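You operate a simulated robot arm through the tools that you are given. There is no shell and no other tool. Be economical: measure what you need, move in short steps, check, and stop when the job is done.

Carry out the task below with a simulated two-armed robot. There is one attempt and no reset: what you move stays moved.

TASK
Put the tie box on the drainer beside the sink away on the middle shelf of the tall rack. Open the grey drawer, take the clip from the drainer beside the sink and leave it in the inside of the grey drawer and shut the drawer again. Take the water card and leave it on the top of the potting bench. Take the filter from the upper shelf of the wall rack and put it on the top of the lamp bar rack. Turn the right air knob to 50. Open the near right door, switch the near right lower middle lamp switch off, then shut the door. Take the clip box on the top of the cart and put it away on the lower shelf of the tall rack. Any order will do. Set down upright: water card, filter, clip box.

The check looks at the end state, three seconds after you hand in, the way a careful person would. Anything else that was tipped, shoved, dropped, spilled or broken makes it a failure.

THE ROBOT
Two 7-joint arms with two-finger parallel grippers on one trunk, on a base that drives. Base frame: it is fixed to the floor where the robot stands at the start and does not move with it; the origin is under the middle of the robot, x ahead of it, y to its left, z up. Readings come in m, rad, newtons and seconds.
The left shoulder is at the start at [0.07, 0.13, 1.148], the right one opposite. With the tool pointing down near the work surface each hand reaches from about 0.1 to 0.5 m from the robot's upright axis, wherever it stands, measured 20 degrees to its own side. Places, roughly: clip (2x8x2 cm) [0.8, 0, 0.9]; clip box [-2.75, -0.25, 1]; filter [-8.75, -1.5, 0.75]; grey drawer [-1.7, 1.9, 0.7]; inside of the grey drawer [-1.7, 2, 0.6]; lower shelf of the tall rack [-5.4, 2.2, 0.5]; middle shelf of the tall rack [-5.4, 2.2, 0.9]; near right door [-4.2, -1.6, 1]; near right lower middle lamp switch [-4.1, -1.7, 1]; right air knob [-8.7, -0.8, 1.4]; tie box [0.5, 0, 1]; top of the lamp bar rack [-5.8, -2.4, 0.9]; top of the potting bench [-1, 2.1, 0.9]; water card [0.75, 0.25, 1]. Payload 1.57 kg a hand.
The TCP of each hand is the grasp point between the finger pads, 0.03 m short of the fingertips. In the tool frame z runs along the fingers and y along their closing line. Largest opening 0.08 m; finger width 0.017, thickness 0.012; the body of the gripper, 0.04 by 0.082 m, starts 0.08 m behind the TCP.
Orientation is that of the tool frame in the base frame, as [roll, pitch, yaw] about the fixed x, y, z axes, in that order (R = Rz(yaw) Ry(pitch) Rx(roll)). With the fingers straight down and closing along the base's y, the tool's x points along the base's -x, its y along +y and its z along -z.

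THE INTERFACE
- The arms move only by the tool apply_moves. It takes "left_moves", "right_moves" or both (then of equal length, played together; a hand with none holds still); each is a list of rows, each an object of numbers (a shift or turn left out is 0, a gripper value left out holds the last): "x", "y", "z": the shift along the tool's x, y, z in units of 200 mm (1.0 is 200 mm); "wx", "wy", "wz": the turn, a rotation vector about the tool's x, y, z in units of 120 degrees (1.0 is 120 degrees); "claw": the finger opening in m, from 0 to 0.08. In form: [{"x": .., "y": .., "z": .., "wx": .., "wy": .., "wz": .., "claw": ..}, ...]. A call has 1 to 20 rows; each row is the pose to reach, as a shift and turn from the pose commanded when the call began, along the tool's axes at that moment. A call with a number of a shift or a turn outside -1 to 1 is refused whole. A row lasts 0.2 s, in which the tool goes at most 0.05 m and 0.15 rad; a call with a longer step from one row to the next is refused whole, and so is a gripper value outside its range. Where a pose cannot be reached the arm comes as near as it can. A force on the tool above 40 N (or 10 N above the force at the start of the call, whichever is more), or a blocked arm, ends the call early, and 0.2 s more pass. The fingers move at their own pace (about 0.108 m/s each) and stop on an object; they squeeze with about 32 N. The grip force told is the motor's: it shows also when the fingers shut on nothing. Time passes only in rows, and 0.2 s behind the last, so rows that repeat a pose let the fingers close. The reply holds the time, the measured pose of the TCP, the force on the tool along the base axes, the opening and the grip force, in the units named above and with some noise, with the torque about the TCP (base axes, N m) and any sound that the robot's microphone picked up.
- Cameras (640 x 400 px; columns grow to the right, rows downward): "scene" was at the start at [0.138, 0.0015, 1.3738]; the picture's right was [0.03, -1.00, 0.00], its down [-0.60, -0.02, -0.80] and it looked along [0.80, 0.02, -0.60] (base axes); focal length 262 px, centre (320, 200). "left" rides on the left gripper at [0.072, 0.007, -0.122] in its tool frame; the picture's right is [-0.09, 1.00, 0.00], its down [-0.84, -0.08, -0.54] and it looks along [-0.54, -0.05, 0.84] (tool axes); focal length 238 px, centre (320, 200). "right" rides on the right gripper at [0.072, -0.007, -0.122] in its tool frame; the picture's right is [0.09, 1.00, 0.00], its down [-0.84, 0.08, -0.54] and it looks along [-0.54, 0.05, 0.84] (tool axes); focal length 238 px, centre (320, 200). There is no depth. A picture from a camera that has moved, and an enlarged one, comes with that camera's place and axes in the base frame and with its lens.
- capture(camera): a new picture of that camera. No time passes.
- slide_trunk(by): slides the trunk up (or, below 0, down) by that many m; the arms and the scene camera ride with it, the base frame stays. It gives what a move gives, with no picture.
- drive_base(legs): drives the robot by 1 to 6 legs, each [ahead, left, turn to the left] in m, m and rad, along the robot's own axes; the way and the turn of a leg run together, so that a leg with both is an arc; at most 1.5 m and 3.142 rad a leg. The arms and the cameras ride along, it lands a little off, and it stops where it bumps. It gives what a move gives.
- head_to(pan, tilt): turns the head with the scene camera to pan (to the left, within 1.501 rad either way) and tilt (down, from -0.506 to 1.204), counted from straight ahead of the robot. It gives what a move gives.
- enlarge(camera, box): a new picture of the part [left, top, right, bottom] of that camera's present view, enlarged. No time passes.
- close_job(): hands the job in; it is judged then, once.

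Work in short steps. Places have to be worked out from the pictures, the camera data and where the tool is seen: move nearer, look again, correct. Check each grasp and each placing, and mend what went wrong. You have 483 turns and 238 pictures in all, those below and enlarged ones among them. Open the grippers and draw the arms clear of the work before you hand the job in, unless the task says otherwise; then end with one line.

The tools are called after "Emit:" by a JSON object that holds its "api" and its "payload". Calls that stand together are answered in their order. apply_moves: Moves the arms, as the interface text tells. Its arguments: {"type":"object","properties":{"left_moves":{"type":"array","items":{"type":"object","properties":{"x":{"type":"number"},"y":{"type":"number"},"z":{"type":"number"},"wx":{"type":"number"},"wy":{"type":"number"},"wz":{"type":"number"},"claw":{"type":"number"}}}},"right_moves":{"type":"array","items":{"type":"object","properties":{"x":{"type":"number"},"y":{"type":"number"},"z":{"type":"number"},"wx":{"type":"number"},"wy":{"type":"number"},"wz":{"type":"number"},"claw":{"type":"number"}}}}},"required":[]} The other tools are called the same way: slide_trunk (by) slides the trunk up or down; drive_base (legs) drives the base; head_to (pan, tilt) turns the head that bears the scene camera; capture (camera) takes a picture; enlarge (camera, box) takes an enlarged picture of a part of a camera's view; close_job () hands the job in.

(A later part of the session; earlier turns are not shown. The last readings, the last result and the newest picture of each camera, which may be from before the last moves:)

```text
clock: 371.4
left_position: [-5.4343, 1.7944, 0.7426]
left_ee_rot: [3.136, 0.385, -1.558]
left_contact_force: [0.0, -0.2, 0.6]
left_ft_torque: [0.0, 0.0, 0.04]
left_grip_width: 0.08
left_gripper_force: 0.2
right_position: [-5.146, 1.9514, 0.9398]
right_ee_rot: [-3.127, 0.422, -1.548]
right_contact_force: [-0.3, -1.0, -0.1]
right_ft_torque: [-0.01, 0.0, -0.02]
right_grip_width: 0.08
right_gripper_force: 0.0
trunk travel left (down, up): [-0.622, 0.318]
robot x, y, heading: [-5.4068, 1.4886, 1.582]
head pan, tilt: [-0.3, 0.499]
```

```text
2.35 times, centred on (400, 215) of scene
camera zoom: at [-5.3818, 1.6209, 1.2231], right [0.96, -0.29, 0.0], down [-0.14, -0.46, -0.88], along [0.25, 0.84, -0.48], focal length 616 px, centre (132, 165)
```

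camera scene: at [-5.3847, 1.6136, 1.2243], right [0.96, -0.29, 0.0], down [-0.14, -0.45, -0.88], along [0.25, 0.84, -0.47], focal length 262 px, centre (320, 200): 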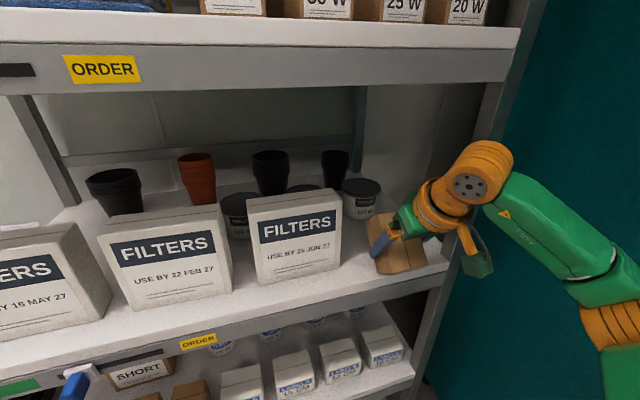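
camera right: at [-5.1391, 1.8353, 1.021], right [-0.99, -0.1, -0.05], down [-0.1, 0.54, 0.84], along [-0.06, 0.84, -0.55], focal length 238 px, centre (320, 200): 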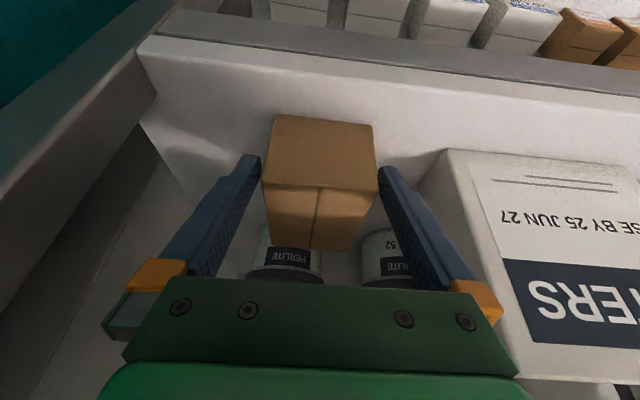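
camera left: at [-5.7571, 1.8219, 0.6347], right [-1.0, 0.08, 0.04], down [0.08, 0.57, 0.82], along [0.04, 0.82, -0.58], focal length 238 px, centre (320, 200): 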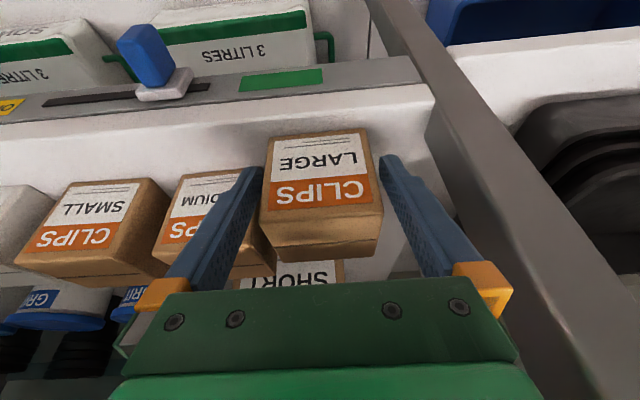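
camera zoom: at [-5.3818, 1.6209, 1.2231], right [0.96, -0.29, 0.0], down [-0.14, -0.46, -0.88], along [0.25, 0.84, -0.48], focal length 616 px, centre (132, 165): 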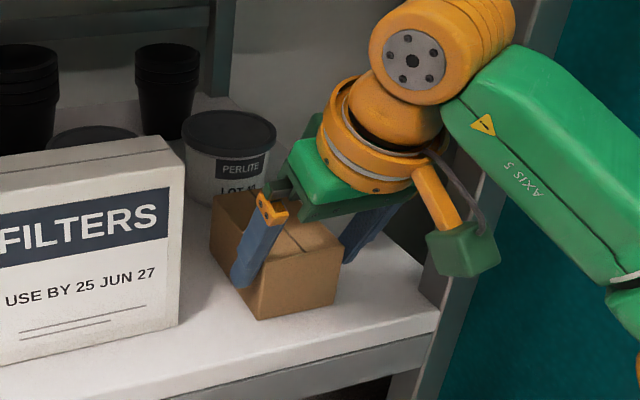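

The tie box lies flat on the middle shelf. Withdraw straight back and drive away.

Emit:
{"api": "apply_moves", "payload": {"right_moves": [{"x": 0.18, "z": -0.08}, {"x": 0.36, "z": -0.16}, {"x": 0.55, "z": -0.245}]}}

Emit:
{"api": "drive_base", "payload": {"legs": [[-0.6, 0, 0]]}}

Emit:
{"api": "head_to", "payload": {"pan": -0.1, "tilt": 0.3}}

Emit:
{"api": "capture", "payload": {"camera": "scene"}}

```text
clock: 372.2
left_position: [-5.4343, 1.7949, 0.7422]
left_ee_rot: [3.136, 0.386, -1.558]
left_contact_force: [0.8, 0.1, 0.2]
left_ft_torque: [0.03, 0.02, -0.03]
left_grip_width: 0.0801
left_gripper_force: 0.1
right_position: [-5.1425, 1.8288, 0.9381]
right_ee_rot: [-3.125, 0.423, -1.551]
right_contact_force: [0.8, -0.2, 0.1]
right_ft_torque: [0.05, -0.01, -0.01]
right_grip_width: 0.08
right_gripper_force: 0.0
trunk travel left (down, up): [-0.622, 0.318]
robot x, y, heading: [-5.4082, 1.4823, 1.576]
head pan, tilt: [-0.3, 0.499]
```

```text
clock: 375.7
left_position: [-5.4289, 1.1835, 0.7428]
left_ee_rot: [3.136, 0.386, -1.564]
left_contact_force: [0.2, -1.0, -0.2]
left_ft_torque: [0.03, -0.01, 0.01]
left_grip_width: 0.0798
left_gripper_force: 0.0
right_position: [-5.1386, 1.2184, 0.9374]
right_ee_rot: [-3.125, 0.423, -1.555]
right_contact_force: [0.0, 0.5, 0.2]
right_ft_torque: [0.01, -0.02, 0.01]
right_grip_width: 0.0801
right_gripper_force: 0.0
trunk travel left (down, up): [-0.622, 0.318]
robot x, y, heading: [-5.4057, 0.873, 1.572]
head pan, tilt: [-0.3, 0.499]
```

```text
clock: 376.4
left_position: [-5.4289, 1.1841, 0.742]
left_ee_rot: [3.134, 0.388, -1.565]
left_contact_force: [-0.3, -0.8, -0.4]
left_ft_torque: [-0.02, -0.03, 0.02]
left_grip_width: 0.0799
left_gripper_force: 0.1
right_position: [-5.1401, 1.2183, 0.9366]
right_ee_rot: [-3.125, 0.422, -1.556]
right_contact_force: [-1.3, 0.0, -0.9]
right_ft_torque: [-0.01, 0.0, -0.03]
right_grip_width: 0.0801
right_gripper_force: 0.1
trunk travel left (down, up): [-0.622, 0.318]
robot x, y, heading: [-5.4106, 0.8722, 1.569]
head pan, tilt: [-0.099, 0.3]
```

```text
84 pictures are left
camera scene: at [-5.3961, 1.0157, 1.2415], right [0.99, -0.1, 0.0], down [-0.03, -0.29, -0.96], along [0.1, 0.95, -0.3], focal length 262 px, centre (320, 200)
```

scene: 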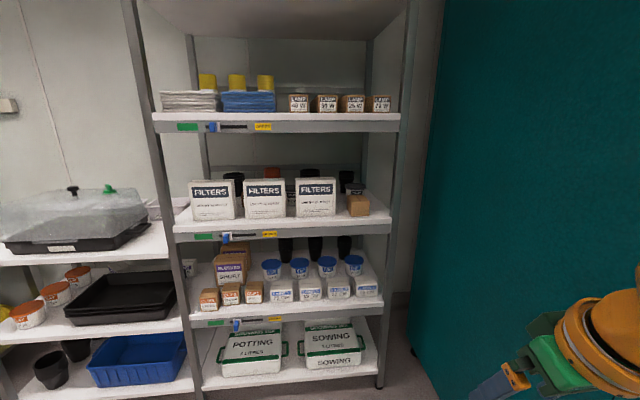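

Both boxes are in place. Straighten the hands, raise the trunk and drive to the wall rack/air panel at the far west wall.

Emit:
{"api": "apply_moves", "payload": {"left_moves": [{"wy": 0.06}, {"wy": 0.12}, {"wy": 0.18}], "right_moves": [{"wy": 0.065}, {"wy": 0.13}, {"wy": 0.2}]}}

Emit:
{"api": "slide_trunk", "payload": {"by": 0.2}}

Emit:
{"api": "drive_base", "payload": {"legs": [[-0.5, 0, 0], [0, 0, 1.571], [1.3, 0, 0], [0, 1.3, 0]]}}

Emit:
{"api": "head_to", "payload": {"pan": 0.0, "tilt": 0.2}}

Emit:
{"api": "capture", "payload": {"camera": "scene"}}

```text
clock: 377.2
left_position: [-5.4298, 1.1845, 0.7406]
left_ee_rot: [3.138, 0.007, -1.564]
left_contact_force: [1.4, -0.9, 0.3]
left_ft_torque: [-0.01, 0.03, -0.03]
left_grip_width: 0.0803
left_gripper_force: 0.1
right_position: [-5.1399, 1.219, 0.9379]
right_ee_rot: [-3.127, 0.001, -1.562]
right_contact_force: [0.7, 0.1, -0.7]
right_ft_torque: [0.0, -0.01, -0.04]
right_grip_width: 0.0798
right_gripper_force: 0.1
trunk travel left (down, up): [-0.622, 0.318]
robot x, y, heading: [-5.4066, 0.8706, 1.569]
head pan, tilt: [-0.099, 0.3]
```

```text
clock: 379.4
left_position: [-5.4276, 1.1844, 0.9412]
left_ee_rot: [3.136, 0.009, -1.565]
left_contact_force: [-0.4, -0.8, 0.3]
left_ft_torque: [0.03, 0.02, 0.0]
left_grip_width: 0.08
left_gripper_force: 0.1
right_position: [-5.1401, 1.2186, 1.1369]
right_ee_rot: [-3.127, 0.005, -1.562]
right_contact_force: [-0.1, 0.5, -0.1]
right_ft_torque: [0.04, -0.03, -0.02]
right_grip_width: 0.0799
right_gripper_force: 0.0
trunk travel left (down, up): [-0.822, 0.118]
robot x, y, heading: [-5.4073, 0.8754, 1.568]
head pan, tilt: [-0.099, 0.3]
```

```text
clock: 398.5
left_position: [-7.0558, -0.9356, 0.9418]
left_ee_rot: [3.137, 0.008, -0.002]
left_contact_force: [-0.7, 0.4, 0.0]
left_ft_torque: [0.02, 0.0, -0.04]
left_grip_width: 0.0802
left_gripper_force: 0.1
right_position: [-7.087, -0.6465, 1.1374]
right_ee_rot: [-3.129, 0.005, -0.002]
right_contact_force: [-1.0, 0.0, -0.7]
right_ft_torque: [0.01, 0.04, -0.01]
right_grip_width: 0.0799
right_gripper_force: 0.1
trunk travel left (down, up): [-0.822, 0.118]
robot x, y, heading: [-6.7429, -0.9173, 3.13]
head pan, tilt: [-0.099, 0.3]
```

```text
clock: 399.2
left_position: [-7.0555, -0.9366, 0.9418]
left_ee_rot: [3.136, 0.01, -0.003]
left_contact_force: [-0.7, 0.1, -1.2]
left_ft_torque: [0.0, 0.01, 0.0]
left_grip_width: 0.0799
left_gripper_force: 0.0
right_position: [-7.0869, -0.648, 1.1374]
right_ee_rot: [-3.127, 0.005, -0.002]
right_contact_force: [0.4, -0.1, -0.4]
right_ft_torque: [0.01, 0.01, -0.02]
right_grip_width: 0.0804
right_gripper_force: 0.2
trunk travel left (down, up): [-0.822, 0.118]
robot x, y, heading: [-6.7448, -0.9222, 3.129]
head pan, tilt: [0.0, 0.201]
```

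```text
83 pictures are left
camera scene: at [-6.8883, -0.9165, 1.4508], right [0.01, 1.0, 0.0], down [0.2, 0.0, -0.98], along [-0.98, 0.01, -0.2], focal length 262 px, centre (320, 200)
```

scene: 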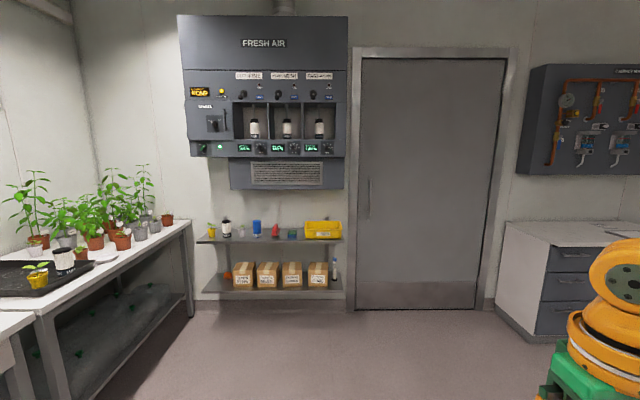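

Emit:
{"api": "enlarge", "payload": {"camera": "scene", "box": [175, 55, 355, 195]}}

Emit:
{"api": "enlarge", "payload": {"camera": "scene", "box": [190, 205, 350, 295]}}

```text
2.86 times, centred on (265, 125) of scene
camera zoom: at [-6.8883, -0.9165, 1.4508], right [0.01, 1.0, 0.0], down [0.2, 0.0, -0.98], along [-0.98, 0.01, -0.2], focal length 748 px, centre (477, 414)
```

zoom: 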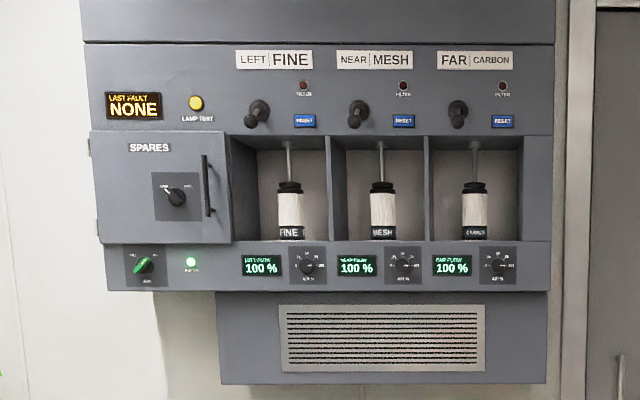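

```text
4.00 times, centred on (270, 250) of scene
camera zoom: at [-6.8883, -0.9165, 1.4508], right [0.01, 1.0, 0.0], down [0.2, 0.0, -0.98], along [-0.98, 0.01, -0.2], focal length 1047 px, centre (520, 0)
```

zoom: 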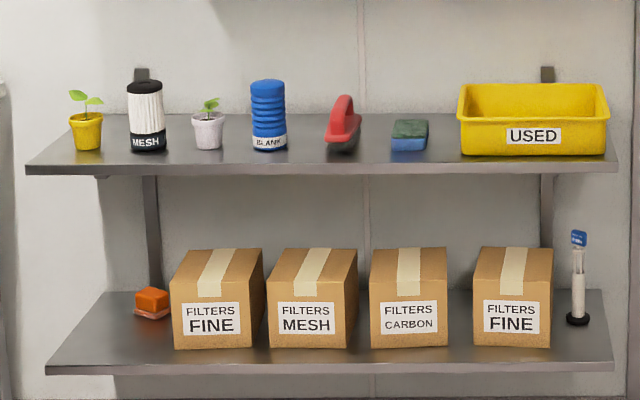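

The filter is the MESH cylinder on the upper shelf (≈(−8.75, −1.57), 13 cm tall, Ø≈6.7 cm). The right air knob is at ≈(−8.65, −0.85, 1.45), showing 100 %. Approach the panel and raise the trunk.

Emit:
{"api": "drive_base", "payload": {"legs": [[1.15, 0.08, 0.01]]}}

Emit:
{"api": "slide_trunk", "payload": {"by": 0.11}}

Emit:
{"api": "head_to", "payload": {"pan": -0.2, "tilt": 0.1}}

Emit:
{"api": "capture", "payload": {"camera": "scene"}}

```text
clock: 405.1
left_position: [-8.2144, -1.0184, 0.9415]
left_ee_rot: [3.137, 0.01, 0.013]
left_contact_force: [0.6, -0.7, -0.1]
left_ft_torque: [-0.01, 0.03, -0.03]
left_grip_width: 0.08
left_gripper_force: 0.0
right_position: [-8.2508, -0.7292, 1.1364]
right_ee_rot: [-3.129, 0.005, 0.014]
right_contact_force: [0.1, 0.4, -0.6]
right_ft_torque: [0.01, -0.03, 0.02]
right_grip_width: 0.0799
right_gripper_force: 0.1
trunk travel left (down, up): [-0.822, 0.118]
robot x, y, heading: [-7.9047, -0.9919, -3.136]
head pan, tilt: [0.0, 0.201]
```

```text
clock: 406.5
left_position: [-8.2157, -1.0192, 1.052]
left_ee_rot: [3.135, 0.01, 0.014]
left_contact_force: [0.1, 0.0, 0.7]
left_ft_torque: [-0.02, -0.01, -0.03]
left_grip_width: 0.0801
left_gripper_force: 0.0
right_position: [-8.2511, -0.7295, 1.2472]
right_ee_rot: [-3.128, 0.002, 0.013]
right_contact_force: [-1.5, 0.7, 0.3]
right_ft_torque: [-0.01, -0.01, 0.01]
right_grip_width: 0.0801
right_gripper_force: 0.1
trunk travel left (down, up): [-0.932, 0.008]
robot x, y, heading: [-7.9079, -0.9955, -3.138]
head pan, tilt: [0.0, 0.201]
```

```text
clock: 407.3
left_position: [-8.2149, -1.0191, 1.0525]
left_ee_rot: [3.137, 0.009, 0.015]
left_contact_force: [0.3, 0.3, 0.1]
left_ft_torque: [0.01, -0.02, 0.03]
left_grip_width: 0.0803
left_gripper_force: 0.1
right_position: [-8.2517, -0.7288, 1.2478]
right_ee_rot: [-3.127, 0.003, 0.013]
right_contact_force: [-0.2, 0.1, 0.3]
right_ft_torque: [0.0, -0.04, 0.01]
right_grip_width: 0.0799
right_gripper_force: 0.1
trunk travel left (down, up): [-0.932, 0.008]
robot x, y, heading: [-7.9042, -0.9938, -3.132]
head pan, tilt: [-0.201, 0.099]
```

```text
80 pictures are left
camera scene: at [-8.0448, -0.978, 1.5702], right [0.19, 0.98, 0.0], down [0.1, -0.02, -0.99], along [-0.98, 0.19, -0.1], focal length 262 px, centre (320, 200)
```

scene: 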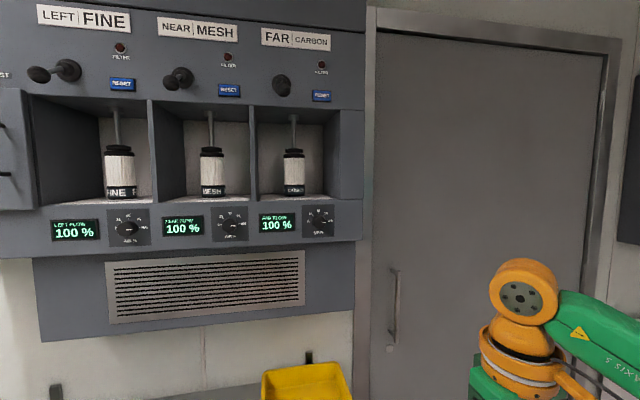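

Emit:
{"api": "enlarge", "payload": {"camera": "scene", "box": [245, 195, 375, 250]}}

```text
4.92 times, centred on (310, 222) of scene
camera zoom: at [-8.0448, -0.978, 1.5702], right [0.19, 0.98, 0.0], down [0.1, -0.02, -0.99], along [-0.98, 0.19, -0.1], focal length 1289 px, centre (369, 89)
```

zoom: 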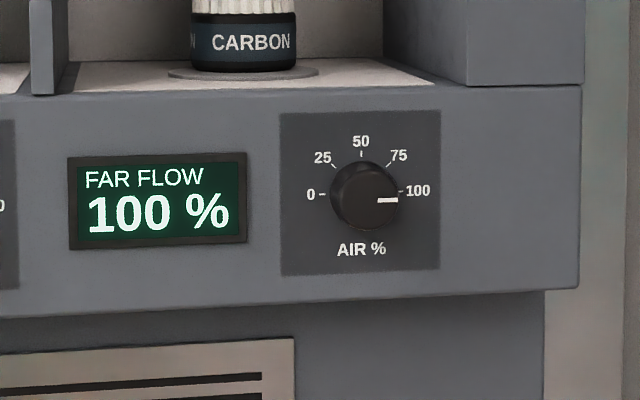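

The dial: 0 left, 50 top, 100 right; currently 100, so it needs a 90° counter-clockwise turn. Knob at (−8.70, −0.853, 1.447), Ø≈3 cm. Drive 15 cm closer and point the right hand at it, rolled 90° so it can turn back.

Emit:
{"api": "drive_base", "payload": {"legs": [[0.14, 0, 0]]}}

Emit:
{"api": "apply_moves", "payload": {"right_moves": [{"x": -0.05, "y": 0.041, "z": -0.0667, "wx": -0.0385, "wy": -0.0385, "wz": 0.0385}, {"x": -0.1, "y": 0.083, "z": -0.1333, "wx": -0.077, "wy": -0.077, "wz": 0.077}, {"x": -0.15, "y": 0.124, "z": -0.2, "wx": -0.1155, "wy": -0.1155, "wz": 0.1155}, {"x": -0.2, "y": 0.165, "z": -0.2667, "wx": -0.154, "wy": -0.154, "wz": 0.154}, {"x": -0.25, "y": 0.207, "z": -0.3333, "wx": -0.1925, "wy": -0.1925, "wz": 0.1925}, {"x": -0.3, "y": 0.248, "z": -0.4, "wx": -0.231, "wy": -0.231, "wz": 0.231}, {"x": -0.35, "y": 0.289, "z": -0.4667, "wx": -0.2695, "wy": -0.2695, "wz": 0.2695}, {"x": -0.4, "y": 0.331, "z": -0.5333, "wx": -0.308, "wy": -0.308, "wz": 0.308}, {"x": -0.45, "y": 0.372, "z": -0.6, "wx": -0.3465, "wy": -0.3465, "wz": 0.3465}, {"x": -0.5, "y": 0.413, "z": -0.6667, "wx": -0.385, "wy": -0.385, "wz": 0.385}, {"x": -0.55, "y": 0.455, "z": -0.7333, "wx": -0.4235, "wy": -0.4235, "wz": 0.4235}, {"x": -0.6, "y": 0.496, "z": -0.8, "wx": -0.462, "wy": -0.462, "wz": 0.462}, {"x": -0.65, "y": 0.537, "z": -0.8667, "wx": -0.5005, "wy": -0.5005, "wz": 0.5005}, {"x": -0.7, "y": 0.579, "z": -0.9333, "wx": -0.539, "wy": -0.539, "wz": 0.539}, {"x": -0.75, "y": 0.62, "z": -1.0, "wx": -0.577, "wy": -0.577, "wz": 0.577, "claw": 0.06}]}}

Emit:
{"api": "capture", "payload": {"camera": "right"}}

Emit:
{"api": "capture", "payload": {"camera": "scene"}}

```text
clock: 408.6
left_position: [-8.3494, -1.0202, 1.0527]
left_ee_rot: [3.137, 0.013, 0.013]
left_contact_force: [-0.8, 0.1, 0.2]
left_ft_torque: [-0.01, 0.0, 0.04]
left_grip_width: 0.0798
left_gripper_force: 0.0
right_position: [-8.3867, -0.7307, 1.248]
right_ee_rot: [-3.127, 0.007, 0.013]
right_contact_force: [0.0, 0.9, 0.2]
right_ft_torque: [0.0, 0.03, 0.0]
right_grip_width: 0.08
right_gripper_force: 0.2
trunk travel left (down, up): [-0.932, 0.008]
robot x, y, heading: [-8.0463, -0.9999, -3.136]
head pan, tilt: [-0.201, 0.099]
```

```text
clock: 411.8
left_position: [-8.355, -1.02, 1.0521]
left_ee_rot: [3.136, 0.009, 0.013]
left_contact_force: [-0.6, 0.4, 0.8]
left_ft_torque: [0.03, -0.03, -0.01]
left_grip_width: 0.0797
left_gripper_force: 0.1
right_position: [-8.5398, -0.8603, 1.4465]
right_ee_rot: [1.567, 0.014, -1.558]
right_contact_force: [0.0, 0.2, -0.7]
right_ft_torque: [-0.01, 0.0, -0.01]
right_grip_width: 0.0599
right_gripper_force: 0.0
trunk travel left (down, up): [-0.932, 0.008]
robot x, y, heading: [-8.0442, -0.9976, -3.139]
head pan, tilt: [-0.201, 0.099]
```

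```text
78 pictures are left
camera right: at [-8.4167, -0.9316, 1.4385], right [0.01, -0.11, 0.99], down [0.53, 0.84, 0.09], along [-0.85, 0.53, 0.06], focal length 238 px, centre (320, 200)
```

right: 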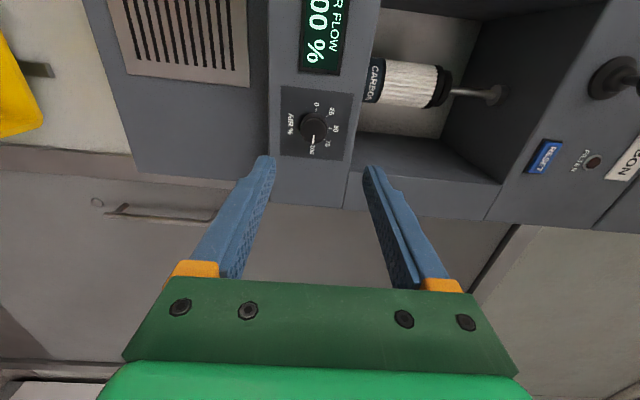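

```text
77 pictures are left
camera scene: at [-8.1852, -0.9806, 1.5701], right [0.19, 0.98, 0.0], down [0.1, -0.02, -0.99], along [-0.98, 0.19, -0.1], focal length 262 px, centre (320, 200)
```

scene: 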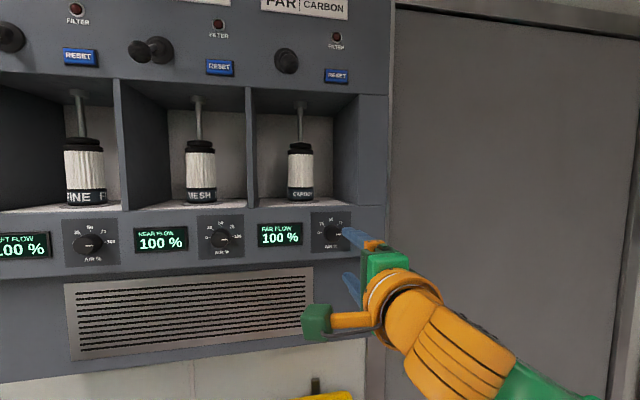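

The hand points at the knob (offset ≈5–7 mm). Correct and advance 9 cm, narrowing the opening.

Emit:
{"api": "apply_moves", "payload": {"right_moves": [{"x": -0.025, "y": -0.035, "z": 0.15, "claw": 0.05}, {"x": -0.025, "y": -0.035, "z": 0.3}, {"x": -0.025, "y": -0.035, "z": 0.42}]}}

Emit:
{"api": "capture", "payload": {"camera": "right"}}

```text
clock: 412.6
left_position: [-8.3565, -1.0206, 1.0512]
left_ee_rot: [3.138, 0.009, 0.011]
left_contact_force: [-0.4, -1.3, 0.1]
left_ft_torque: [-0.02, 0.02, -0.02]
left_grip_width: 0.0799
left_gripper_force: 0.1
right_position: [-8.6253, -0.8577, 1.4405]
right_ee_rot: [1.567, 0.017, -1.558]
right_contact_force: [0.2, 0.3, -0.4]
right_ft_torque: [0.0, 0.02, 0.05]
right_grip_width: 0.0504
right_gripper_force: 0.0
trunk travel left (down, up): [-0.932, 0.008]
robot x, y, heading: [-8.0452, -0.9952, -3.138]
head pan, tilt: [-0.201, 0.099]
```

```text
76 pictures are left
camera right: at [-8.5016, -0.929, 1.4323], right [0.0, -0.11, 0.99], down [0.53, 0.84, 0.09], along [-0.85, 0.53, 0.06], focal length 238 px, centre (320, 200)
```

right: 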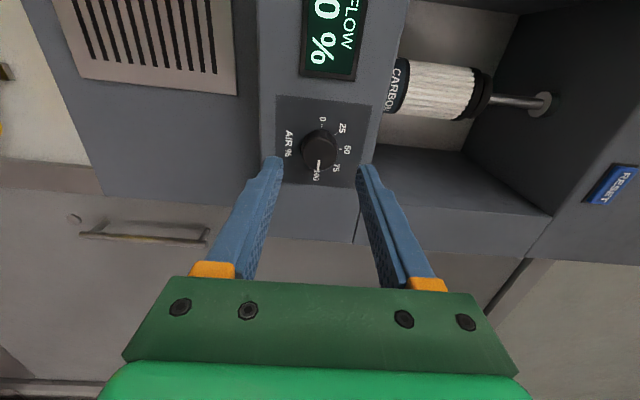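

Well aligned. Advance 4.5 cm more and close on the knob.

Emit:
{"api": "apply_moves", "payload": {"right_moves": [{"x": -0.015, "z": 0.12}, {"x": -0.015, "z": 0.22}, {"x": -0.015, "z": 0.22, "claw": 0.0}, {"x": -0.015, "z": 0.22, "claw": 0.0}, {"x": -0.015, "z": 0.22, "claw": 0.0}]}}

Emit:
{"api": "capture", "payload": {"camera": "right"}}

```text
clock: 413.8
left_position: [-8.3544, -1.0195, 1.05]
left_ee_rot: [3.139, 0.007, 0.012]
left_contact_force: [-0.4, -0.3, -0.4]
left_ft_torque: [0.01, 0.02, 0.02]
left_grip_width: 0.0798
left_gripper_force: 0.1
right_position: [-8.6675, -0.8545, 1.4397]
right_ee_rot: [1.566, 0.016, -1.555]
right_contact_force: [-0.2, -0.1, 0.1]
right_ft_torque: [0.0, 0.0, -0.01]
right_grip_width: 0.0
right_gripper_force: 20.9
trunk travel left (down, up): [-0.932, 0.008]
robot x, y, heading: [-8.0427, -0.9962, -3.137]
head pan, tilt: [-0.201, 0.099]
```

```text
75 pictures are left
camera right: at [-8.5449, -0.9254, 1.4321], right [0.0, -0.11, 0.99], down [0.53, 0.84, 0.09], along [-0.85, 0.53, 0.06], focal length 238 px, centre (320, 200)
```

right: 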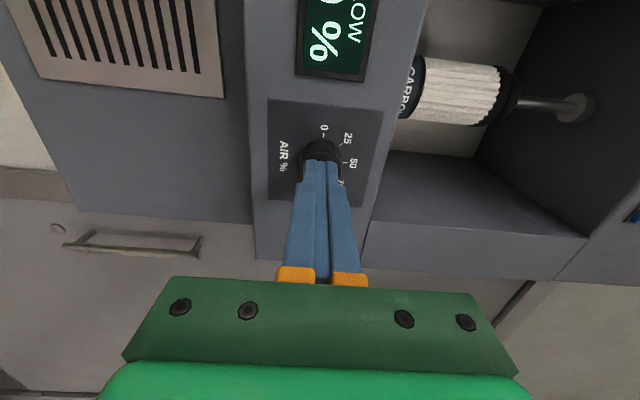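

The fingers closed just in front of the knob. Open, advance 2.5 cm, and close again.

Emit:
{"api": "apply_moves", "payload": {"right_moves": [{"z": -0.05, "claw": 0.05}, {"z": -0.05, "claw": 0.05}, {"z": 0.05}, {"z": 0.14}, {"z": 0.14, "claw": 0.0}, {"z": 0.14, "claw": 0.0}, {"z": 0.14, "claw": 0.0}]}}

Emit:
{"api": "capture", "payload": {"camera": "right"}}

```text
clock: 415.4
left_position: [-8.3542, -1.021, 1.0519]
left_ee_rot: [3.139, 0.008, 0.011]
left_contact_force: [0.3, 1.0, 0.3]
left_ft_torque: [0.01, 0.0, -0.05]
left_grip_width: 0.0798
left_gripper_force: 0.1
right_position: [-8.6964, -0.8558, 1.4409]
right_ee_rot: [1.566, 0.016, -1.557]
right_contact_force: [-8.9, 0.1, 15.4]
right_ft_torque: [0.21, 0.48, -0.05]
right_grip_width: 0.0327
right_gripper_force: 40.6
trunk travel left (down, up): [-0.932, 0.008]
robot x, y, heading: [-8.0452, -0.9962, -3.133]
head pan, tilt: [-0.201, 0.099]
```

```text
74 pictures are left
camera right: at [-8.5725, -0.9266, 1.433], right [0.01, -0.11, 0.99], down [0.53, 0.84, 0.09], along [-0.85, 0.53, 0.06], focal length 238 px, centre (320, 200)
```

right: 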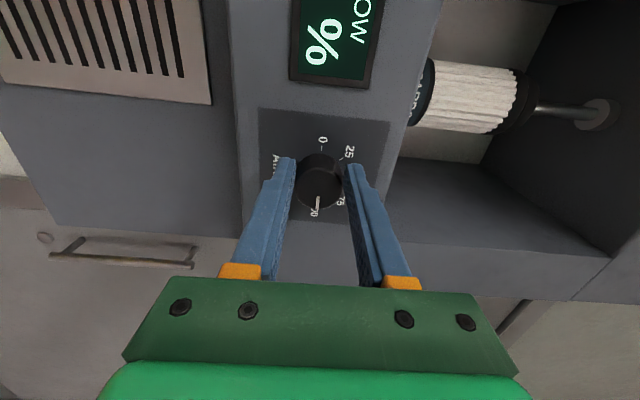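

Gripped (33 mm). Turn it counter-clockwise gradually, first 45°, and check.

Emit:
{"api": "apply_moves", "payload": {"right_moves": [{"y": 0.015, "wz": -0.04}, {"y": 0.015, "wz": -0.1}, {"y": 0.015, "wz": -0.16}, {"y": 0.015, "wz": -0.22}, {"y": 0.015, "wz": -0.28}, {"y": 0.015, "wz": -0.34}, {"y": 0.015, "wz": -0.4}]}}

Emit:
{"api": "capture", "payload": {"camera": "right"}}

Emit:
{"api": "enlarge", "payload": {"camera": "scene", "box": [240, 180, 400, 280]}}

```text
clock: 416.4
left_position: [-8.3539, -1.0208, 1.0515]
left_ee_rot: [3.139, 0.009, 0.016]
left_contact_force: [-0.3, -0.5, 0.0]
left_ft_torque: [-0.02, 0.01, 0.02]
left_grip_width: 0.08
left_gripper_force: 0.0
right_position: [-8.6952, -0.8548, 1.4382]
right_ee_rot: [1.585, 0.446, -1.553]
right_contact_force: [2.8, -1.8, -7.0]
right_ft_torque: [-0.08, 0.03, -0.17]
right_grip_width: 0.0328
right_gripper_force: 40.6
trunk travel left (down, up): [-0.932, 0.008]
robot x, y, heading: [-8.043, -0.9967, -3.138]
head pan, tilt: [-0.201, 0.099]
stopped in row 4 (right hand): the force on the tool passed its limit at 42 N (the readings are from after the stop); the commanded pose is now the measured one
```

```text
73 pictures are left
camera right: at [-8.5724, -0.9164, 1.4018], right [0.0, -0.51, 0.86], down [0.53, 0.73, 0.44], along [-0.85, 0.46, 0.27], focal length 238 px, centre (320, 200)
```

right: 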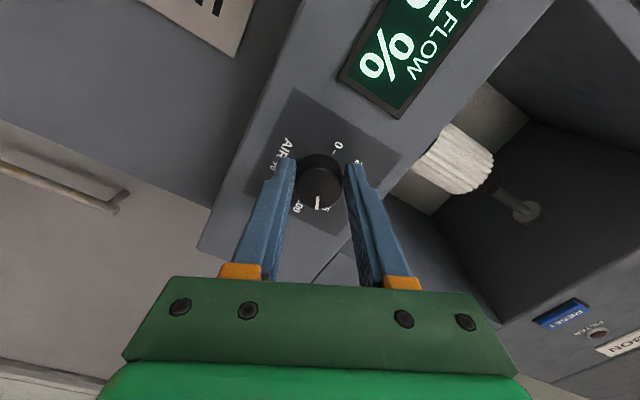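

```text
4.00 times, centred on (320, 230) of scene
camera zoom: at [-8.1844, -0.9802, 1.5705], right [0.19, 0.98, 0.0], down [0.1, -0.02, -0.99], along [-0.98, 0.19, -0.1], focal length 1047 px, centre (320, 80)
```

zoom: 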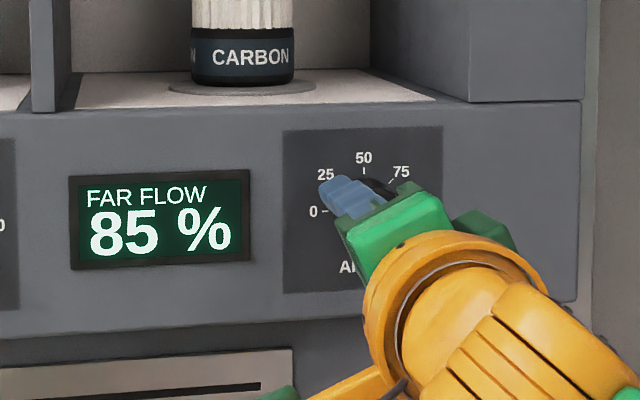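

85 % after 25°, consistent with 1.8° per %. Continue turning.

Emit:
{"api": "apply_moves", "payload": {"right_moves": [{"wz": -0.05}, {"wz": -0.1}, {"wz": -0.15}, {"wz": -0.2}, {"wz": -0.25}]}}

Emit:
{"api": "apply_moves", "payload": {"right_moves": [{"wz": -0.05}, {"wz": -0.1}, {"wz": -0.15}, {"wz": -0.2}]}}

Emit:
{"api": "enlarge", "payload": {"camera": "scene", "box": [240, 180, 400, 280]}}

```text
clock: 417.4
left_position: [-8.3548, -1.0195, 1.0515]
left_ee_rot: [3.136, 0.009, 0.011]
left_contact_force: [-0.2, 0.4, -0.1]
left_ft_torque: [-0.01, -0.01, 0.0]
left_grip_width: 0.08
left_gripper_force: 0.0
right_position: [-8.6961, -0.8533, 1.4345]
right_ee_rot: [1.598, 0.809, -1.54]
right_contact_force: [4.6, -0.1, -7.3]
right_ft_torque: [-0.06, -0.13, -0.06]
right_grip_width: 0.0327
right_gripper_force: 40.8
trunk travel left (down, up): [-0.932, 0.008]
robot x, y, heading: [-8.0423, -0.9948, -3.139]
head pan, tilt: [-0.201, 0.099]
stopped in row 4 (right hand): the force on the tool passed its limit at 42 N (the readings are from after the stop); the commanded pose is now the measured one
```

```text
clock: 418.4
left_position: [-8.3546, -1.0155, 1.0517]
left_ee_rot: [3.132, 0.009, 0.013]
left_contact_force: [-0.2, -0.4, -0.6]
left_ft_torque: [-0.01, -0.01, -0.02]
left_grip_width: 0.0797
left_gripper_force: 0.0
right_position: [-8.6961, -0.8478, 1.4323]
right_ee_rot: [1.635, 1.226, -1.5]
right_contact_force: [17.0, 2.5, -34.3]
right_ft_torque: [-0.16, -0.87, -0.43]
right_grip_width: 0.0329
right_gripper_force: 41.2
trunk travel left (down, up): [-0.932, 0.008]
robot x, y, heading: [-8.042, -0.9976, -3.141]
head pan, tilt: [-0.201, 0.099]
```

```text
4.00 times, centred on (320, 230) of scene
camera zoom: at [-8.1844, -0.9733, 1.5697], right [0.2, 0.98, 0.0], down [0.1, -0.02, -0.99], along [-0.98, 0.19, -0.1], focal length 1047 px, centre (320, 80)
```

zoom: 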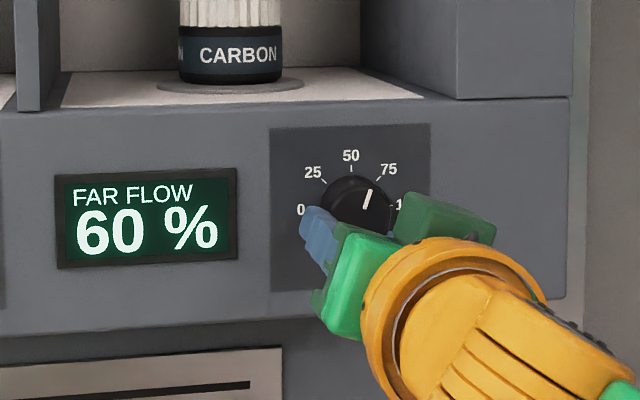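

60 %. The grip has drifted off-centre, so re-grip: open, recentre on the knob, close.

Emit:
{"api": "apply_moves", "payload": {"right_moves": [{"claw": 0.05}, {"claw": 0.05}, {"x": -0.027, "y": 0.042}, {"x": -0.027, "y": 0.042, "claw": 0.0}, {"x": -0.027, "y": 0.042, "claw": 0.0}, {"x": -0.027, "y": 0.042, "claw": 0.0}]}}

Emit:
{"api": "apply_moves", "payload": {"right_moves": [{"wz": -0.04}, {"wz": -0.08}, {"wz": -0.11}, {"wz": -0.14}]}}

Emit:
{"api": "enlarge", "payload": {"camera": "scene", "box": [240, 180, 400, 280]}}

```text
clock: 419.8
left_position: [-8.3543, -1.0104, 1.051]
left_ee_rot: [3.128, 0.009, 0.011]
left_contact_force: [-0.3, 0.8, 0.2]
left_ft_torque: [-0.01, -0.02, 0.01]
left_grip_width: 0.0799
left_gripper_force: 0.0
right_position: [-8.6957, -0.8454, 1.44]
right_ee_rot: [1.625, 1.22, -1.512]
right_contact_force: [6.9, 13.1, -16.5]
right_ft_torque: [-0.02, -0.11, -1.06]
right_grip_width: 0.0334
right_gripper_force: 41.5
trunk travel left (down, up): [-0.932, 0.008]
robot x, y, heading: [-8.046, -0.9955, -3.134]
head pan, tilt: [-0.201, 0.099]
```

```text
clock: 420.8
left_position: [-8.356, -1.0099, 1.0518]
left_ee_rot: [3.128, 0.008, 0.011]
left_contact_force: [0.0, -0.2, 0.5]
left_ft_torque: [0.01, 0.0, 0.02]
left_grip_width: 0.0798
left_gripper_force: 0.2
right_position: [-8.6945, -0.8444, 1.4408]
right_ee_rot: [1.865, 1.511, -1.269]
right_contact_force: [5.5, 16.2, -12.8]
right_ft_torque: [0.03, -1.09, -0.7]
right_grip_width: 0.0338
right_gripper_force: 41.9
trunk travel left (down, up): [-0.932, 0.008]
robot x, y, heading: [-8.0449, -0.9962, -3.14]
head pan, tilt: [-0.201, 0.099]
```

```text
4.00 times, centred on (320, 230) of scene
camera zoom: at [-8.185, -0.9632, 1.5698], right [0.19, 0.98, -0.01], down [0.1, -0.03, -0.99], along [-0.98, 0.19, -0.1], focal length 1047 px, centre (320, 80)
```

zoom: 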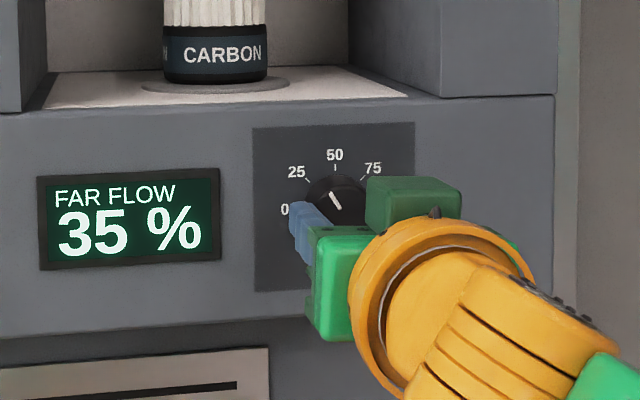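

Overshot to 35 %. Turn back clockwise in steps.

Emit:
{"api": "apply_moves", "payload": {"right_moves": [{"wz": 0.05}, {"wz": 0.1}, {"wz": 0.15}, {"wz": 0.15}]}}

Emit:
{"api": "enlarge", "payload": {"camera": "scene", "box": [240, 180, 400, 280]}}

```text
clock: 421.8
left_position: [-8.3538, -1.0089, 1.0513]
left_ee_rot: [3.126, 0.009, 0.012]
left_contact_force: [0.1, 0.9, 0.6]
left_ft_torque: [0.03, 0.0, -0.01]
left_grip_width: 0.08
left_gripper_force: 0.1
right_position: [-8.6958, -0.8463, 1.4407]
right_ee_rot: [1.619, 1.198, -1.515]
right_contact_force: [8.9, 15.6, -19.1]
right_ft_torque: [-0.05, -0.2, -0.36]
right_grip_width: 0.0338
right_gripper_force: 40.7
trunk travel left (down, up): [-0.932, 0.008]
robot x, y, heading: [-8.0452, -0.996, -3.139]
head pan, tilt: [-0.201, 0.099]
```

```text
4.00 times, centred on (320, 230) of scene
camera zoom: at [-8.1846, -0.9635, 1.5698], right [0.19, 0.98, -0.01], down [0.1, -0.03, -0.99], along [-0.98, 0.19, -0.1], focal length 1047 px, centre (320, 80)
```

zoom: 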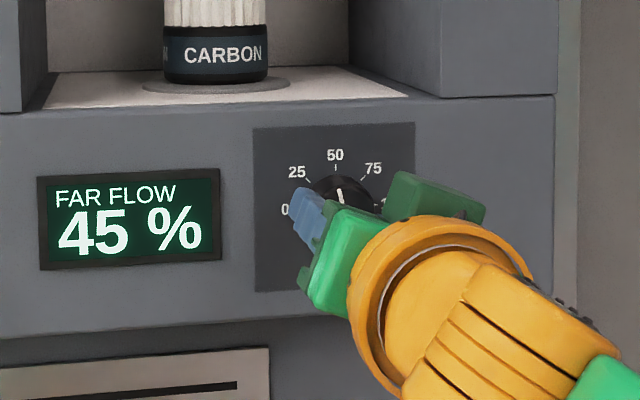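

45 %. Another ~9–10°.

Emit:
{"api": "apply_moves", "payload": {"right_moves": [{"wz": 0.04}, {"wz": 0.075}, {"wz": 0.075}]}}

Emit:
{"api": "enlarge", "payload": {"camera": "scene", "box": [240, 180, 400, 280]}}

```text
clock: 422.6
left_position: [-8.3539, -1.0104, 1.0512]
left_ee_rot: [3.127, 0.009, 0.011]
left_contact_force: [0.7, -0.4, 0.4]
left_ft_torque: [-0.01, -0.01, 0.02]
left_grip_width: 0.0799
left_gripper_force: 0.1
right_position: [-8.696, -0.846, 1.4406]
right_ee_rot: [1.605, 1.042, -1.53]
right_contact_force: [7.8, 14.4, -17.6]
right_ft_torque: [-0.03, -0.98, -0.06]
right_grip_width: 0.0334
right_gripper_force: 41.4
trunk travel left (down, up): [-0.932, 0.008]
robot x, y, heading: [-8.0453, -0.9978, -3.136]
head pan, tilt: [-0.201, 0.099]
```

```text
4.00 times, centred on (320, 230) of scene
camera zoom: at [-8.1846, -0.9637, 1.5698], right [0.19, 0.98, -0.01], down [0.1, -0.03, -0.99], along [-0.98, 0.19, -0.1], focal length 1047 px, centre (320, 80)
```

zoom: 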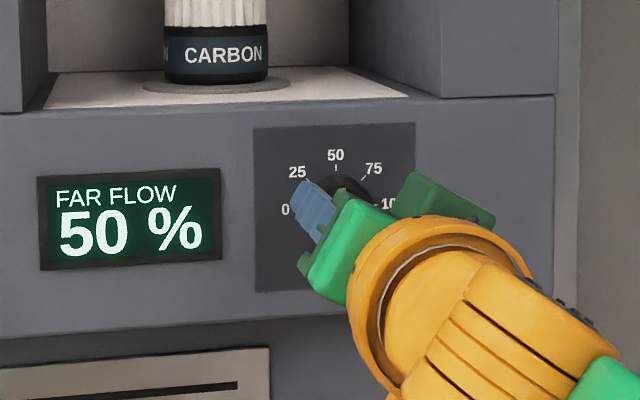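

50 %. Release, draw back straight, and check the pointer.

Emit:
{"api": "apply_moves", "payload": {"right_moves": [{"claw": 0.045}, {"claw": 0.055}, {"claw": 0.06}, {"z": -0.2}, {"z": -0.4}, {"z": -0.6}]}}

Emit:
{"api": "enlarge", "payload": {"camera": "scene", "box": [240, 180, 400, 280]}}

```text
clock: 423.9
left_position: [-8.353, -1.0194, 1.0513]
left_ee_rot: [3.136, 0.01, 0.014]
left_contact_force: [0.6, -0.3, 0.0]
left_ft_torque: [0.0, -0.02, 0.02]
left_grip_width: 0.0799
left_gripper_force: 0.0
right_position: [-8.5729, -0.857, 1.4462]
right_ee_rot: [1.601, 1.049, -1.534]
right_contact_force: [0.5, 0.6, 0.7]
right_ft_torque: [0.0, -0.01, 0.04]
right_grip_width: 0.0601
right_gripper_force: 0.1
trunk travel left (down, up): [-0.932, 0.008]
robot x, y, heading: [-8.0443, -0.9972, -3.14]
head pan, tilt: [-0.201, 0.099]
```

```text
4.00 times, centred on (320, 230) of scene
camera zoom: at [-8.1827, -0.9785, 1.5703], right [0.19, 0.98, 0.0], down [0.1, -0.02, -1.0], along [-0.98, 0.19, -0.1], focal length 1047 px, centre (320, 80)
```

zoom: 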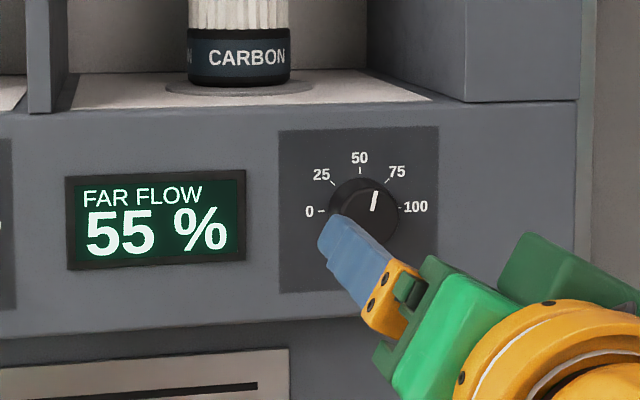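

It sprang to 55 %: my grip was ~1 cm off-axis. Re-grip recentred along the closing line and turn back ~9°.

Emit:
{"api": "apply_moves", "payload": {"right_moves": [{"y": -0.054, "z": 0.2}, {"y": -0.054, "z": 0.4}, {"y": -0.054, "z": 0.61}, {"y": -0.054, "z": 0.61, "claw": 0.0}, {"y": -0.054, "z": 0.61, "claw": 0.0}, {"y": -0.054, "z": 0.61, "claw": 0.0}]}}

Emit:
{"api": "apply_moves", "payload": {"right_moves": [{"wz": -0.04}, {"wz": -0.075}, {"wz": -0.075}]}}

Emit:
{"api": "enlarge", "payload": {"camera": "scene", "box": [240, 180, 400, 280]}}

```text
clock: 425.4
left_position: [-8.3546, -1.0215, 1.0518]
left_ee_rot: [3.137, 0.008, 0.013]
left_contact_force: [-0.2, 0.1, 0.3]
left_ft_torque: [0.01, 0.01, -0.02]
left_grip_width: 0.0801
left_gripper_force: 0.0
right_position: [-8.6975, -0.8497, 1.4337]
right_ee_rot: [1.608, 1.05, -1.526]
right_contact_force: [3.7, -1.0, -9.7]
right_ft_torque: [-0.04, -0.34, 0.45]
right_grip_width: 0.0338
right_gripper_force: 41.3
trunk travel left (down, up): [-0.932, 0.008]
robot x, y, heading: [-8.0452, -0.994, -3.133]
head pan, tilt: [-0.201, 0.099]
```

```text
clock: 426.2
left_position: [-8.3539, -1.0202, 1.0517]
left_ee_rot: [3.137, 0.008, 0.013]
left_contact_force: [-0.1, 0.3, 0.1]
left_ft_torque: [0.01, 0.03, -0.02]
left_grip_width: 0.0798
left_gripper_force: 0.1
right_position: [-8.6987, -0.8487, 1.4319]
right_ee_rot: [1.641, 1.21, -1.499]
right_contact_force: [2.6, 0.4, -7.9]
right_ft_torque: [0.01, 0.22, -0.23]
right_grip_width: 0.0339
right_gripper_force: 41.4
trunk travel left (down, up): [-0.932, 0.008]
robot x, y, heading: [-8.0425, -0.9953, -3.14]
head pan, tilt: [-0.201, 0.099]
stopped in row 3 (right hand): the force on the tool passed its limit at 41 N (the readings are from after the stop); the commanded pose is now the measured one
```

```text
4.00 times, centred on (320, 230) of scene
camera zoom: at [-8.1844, -0.9777, 1.5706], right [0.2, 0.98, 0.0], down [0.1, -0.02, -0.99], along [-0.98, 0.19, -0.1], focal length 1047 px, centre (320, 80)
```

zoom: 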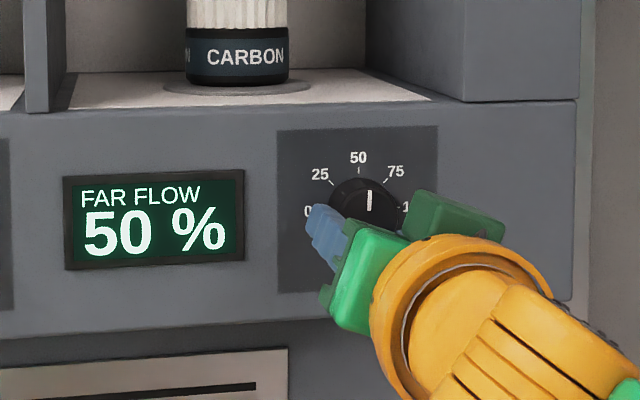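

Forces are small now and it shows 50 %. Release and re-check.

Emit:
{"api": "apply_moves", "payload": {"right_moves": [{"claw": 0.045}, {"claw": 0.055}, {"claw": 0.06}, {"z": -0.2}, {"z": -0.4}, {"z": -0.6}]}}

Emit:
{"api": "enlarge", "payload": {"camera": "scene", "box": [240, 180, 400, 280]}}

```text
clock: 427.6
left_position: [-8.3523, -1.0214, 1.0525]
left_ee_rot: [3.136, 0.01, 0.011]
left_contact_force: [0.2, -0.4, -0.2]
left_ft_torque: [0.0, 0.01, -0.01]
left_grip_width: 0.0802
left_gripper_force: 0.1
right_position: [-8.5771, -0.8495, 1.4364]
right_ee_rot: [1.63, 1.207, -1.509]
right_contact_force: [0.2, 0.1, -0.9]
right_ft_torque: [0.01, 0.01, -0.04]
right_grip_width: 0.0601
right_gripper_force: 0.0
trunk travel left (down, up): [-0.932, 0.008]
robot x, y, heading: [-8.0439, -0.9987, -3.132]
head pan, tilt: [-0.201, 0.099]
```

```text
4.00 times, centred on (320, 230) of scene
camera zoom: at [-8.1822, -0.9791, 1.5703], right [0.2, 0.98, 0.0], down [0.1, -0.02, -1.0], along [-0.98, 0.19, -0.1], focal length 1047 px, centre (320, 80)
```

zoom: 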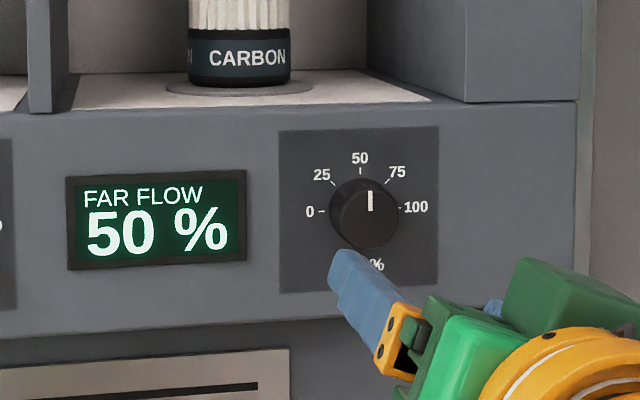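

The knob is set: pointer at 50. Fold the right hand back to pointing down while backing off.

Emit:
{"api": "apply_moves", "payload": {"right_moves": [{"z": -0.2, "wz": -0.06}, {"z": -0.4, "wz": -0.12}, {"z": -0.5, "wz": -0.18}]}}

Emit:
{"api": "apply_moves", "payload": {"right_moves": [{"wy": 0.07, "x": 0.06}, {"wy": 0.14, "x": 0.12}, {"wy": 0.21, "x": 0.18}, {"wy": 0.28, "x": 0.24}, {"wy": 0.35, "x": 0.3}, {"wy": 0.42, "x": 0.36}, {"wy": 0.49, "x": 0.42}, {"wy": 0.56, "x": 0.48}, {"wy": 0.63, "x": 0.54}, {"wy": 0.7, "x": 0.6}, {"wy": 0.75, "x": 0.65, "claw": 0.08}]}}

Emit:
{"api": "drive_base", "payload": {"legs": [[-0.15, 0, 0], [0, 0.43, 0]]}}

Emit:
{"api": "head_to", "payload": {"pan": 0.1, "tilt": 0.6}}

Emit:
{"api": "capture", "payload": {"camera": "scene"}}

```text
clock: 428.4
left_position: [-8.3534, -1.0204, 1.0523]
left_ee_rot: [3.139, 0.011, 0.013]
left_contact_force: [-0.3, -0.5, 0.7]
left_ft_torque: [0.0, -0.01, -0.01]
left_grip_width: 0.0799
left_gripper_force: 0.0
right_position: [-8.4765, -0.8482, 1.4398]
right_ee_rot: [-2.424, 1.543, 0.727]
right_contact_force: [-0.3, -0.5, -0.6]
right_ft_torque: [0.01, 0.02, 0.01]
right_grip_width: 0.0599
right_gripper_force: 0.0
trunk travel left (down, up): [-0.932, 0.008]
robot x, y, heading: [-8.0458, -0.995, -3.136]
head pan, tilt: [-0.201, 0.099]
```

```text
clock: 430.8
left_position: [-8.3547, -1.0201, 1.0517]
left_ee_rot: [3.139, 0.009, 0.011]
left_contact_force: [0.6, -0.2, -0.5]
left_ft_torque: [0.01, -0.03, 0.01]
left_grip_width: 0.08
left_gripper_force: 0.1
right_position: [-8.4678, -0.8483, 1.3073]
right_ee_rot: [-3.124, -0.019, 0.013]
right_contact_force: [-0.1, 0.2, 0.0]
right_ft_torque: [-0.02, -0.02, -0.01]
right_grip_width: 0.0802
right_gripper_force: 0.0
right hand out of reach, approached as far as the arm can: row 11
trunk travel left (down, up): [-0.932, 0.008]
robot x, y, heading: [-8.0419, -0.9934, -3.142]
head pan, tilt: [-0.201, 0.099]
```

```text
clock: 434.5
left_position: [-8.1993, -1.4566, 1.0521]
left_ee_rot: [3.134, 0.01, 0.022]
left_contact_force: [0.5, -0.1, 0.0]
left_ft_torque: [-0.03, 0.01, 0.01]
left_grip_width: 0.0801
left_gripper_force: 0.0
right_position: [-8.3135, -1.2849, 1.3052]
right_ee_rot: [-3.127, -0.019, 0.02]
right_contact_force: [-0.1, 0.9, -0.6]
right_ft_torque: [0.0, 0.02, -0.02]
right_grip_width: 0.0799
right_gripper_force: 0.0
trunk travel left (down, up): [-0.932, 0.008]
robot x, y, heading: [-7.8875, -1.4317, -3.125]
head pan, tilt: [-0.201, 0.099]
```

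```text
clock: 435.4
left_position: [-8.1993, -1.4589, 1.0522]
left_ee_rot: [3.139, 0.01, 0.023]
left_contact_force: [-0.3, 0.0, 0.9]
left_ft_torque: [0.0, -0.02, 0.02]
left_grip_width: 0.0802
left_gripper_force: 0.0
right_position: [-8.3133, -1.2869, 1.3068]
right_ee_rot: [-3.123, -0.019, 0.02]
right_contact_force: [0.1, 0.6, -1.6]
right_ft_torque: [-0.02, 0.01, 0.0]
right_grip_width: 0.0802
right_gripper_force: 0.0
trunk travel left (down, up): [-0.932, 0.008]
robot x, y, heading: [-7.8905, -1.4317, -3.129]
head pan, tilt: [0.099, 0.6]
```

```text
64 pictures are left
camera scene: at [-8.0263, -1.4443, 1.5241], right [-0.11, 0.99, 0.0], down [0.56, 0.06, -0.83], along [-0.82, -0.09, -0.56], focal length 262 px, centre (320, 200)
```

scene: 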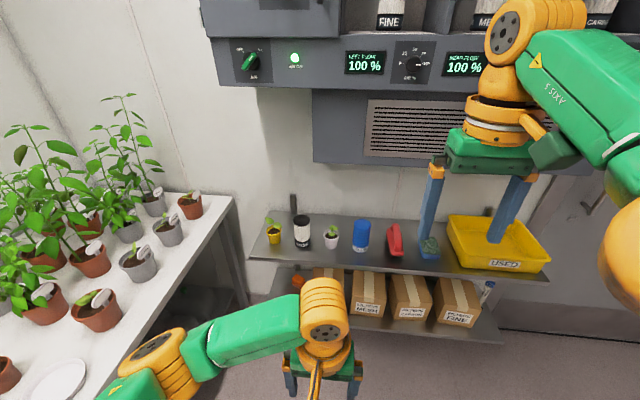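

Filter at (−8.775, −1.594), z from 0.79 to 0.92. Pull the right hand back so it clears the panel, then drive in.

Emit:
{"api": "apply_moves", "payload": {"right_moves": [{"x": 0.2}, {"x": 0.4, "z": 0.1}, {"x": 0.6, "z": 0.2}, {"x": 0.75, "z": 0.3}, {"x": 0.75, "z": 0.45}]}}

Emit:
{"api": "drive_base", "payload": {"legs": [[0.4, 0.0, -0.01]]}}

Emit:
{"api": "capture", "payload": {"camera": "left"}}

```text
clock: 436.6
left_position: [-8.1985, -1.4591, 1.0508]
left_ee_rot: [3.136, 0.01, 0.02]
left_contact_force: [0.5, 0.2, 0.0]
left_ft_torque: [-0.03, 0.02, 0.04]
left_grip_width: 0.08
left_gripper_force: 0.1
right_position: [-8.16, -1.2818, 1.2177]
right_ee_rot: [-3.125, -0.02, 0.018]
right_contact_force: [-0.7, -0.7, -0.2]
right_ft_torque: [0.01, -0.02, 0.02]
right_grip_width: 0.0801
right_gripper_force: 0.1
trunk travel left (down, up): [-0.932, 0.008]
robot x, y, heading: [-7.8928, -1.4363, -3.131]
head pan, tilt: [0.099, 0.6]
```

```text
clock: 439.1
left_position: [-8.5997, -1.4551, 1.0512]
left_ee_rot: [3.137, 0.012, 0.004]
left_contact_force: [0.3, 0.3, -0.2]
left_ft_torque: [0.01, 0.01, -0.02]
left_grip_width: 0.0798
left_gripper_force: 0.0
right_position: [-8.5569, -1.2812, 1.2186]
right_ee_rot: [-3.126, -0.017, 0.003]
right_contact_force: [0.7, -0.8, -0.3]
right_ft_torque: [0.03, 0.02, 0.01]
right_grip_width: 0.0802
right_gripper_force: 0.1
trunk travel left (down, up): [-0.932, 0.008]
robot x, y, heading: [-8.2911, -1.4341, 3.14]
head pan, tilt: [0.099, 0.6]
```

```text
63 pictures are left
camera left: at [-8.5265, -1.4613, 1.1742], right [-0.09, -1.0, 0.01], down [-0.83, 0.08, 0.55], along [-0.55, 0.04, -0.83], focal length 238 px, centre (320, 200)
```

left: 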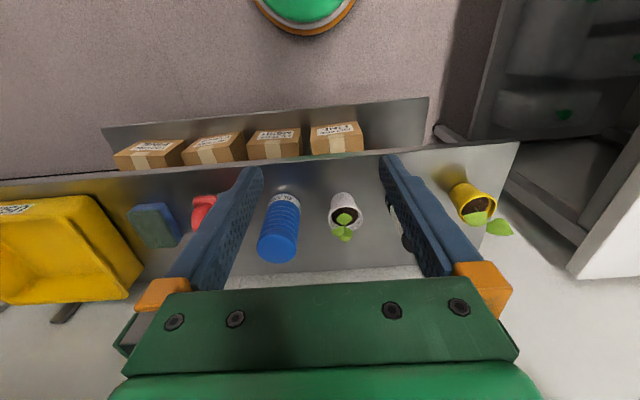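

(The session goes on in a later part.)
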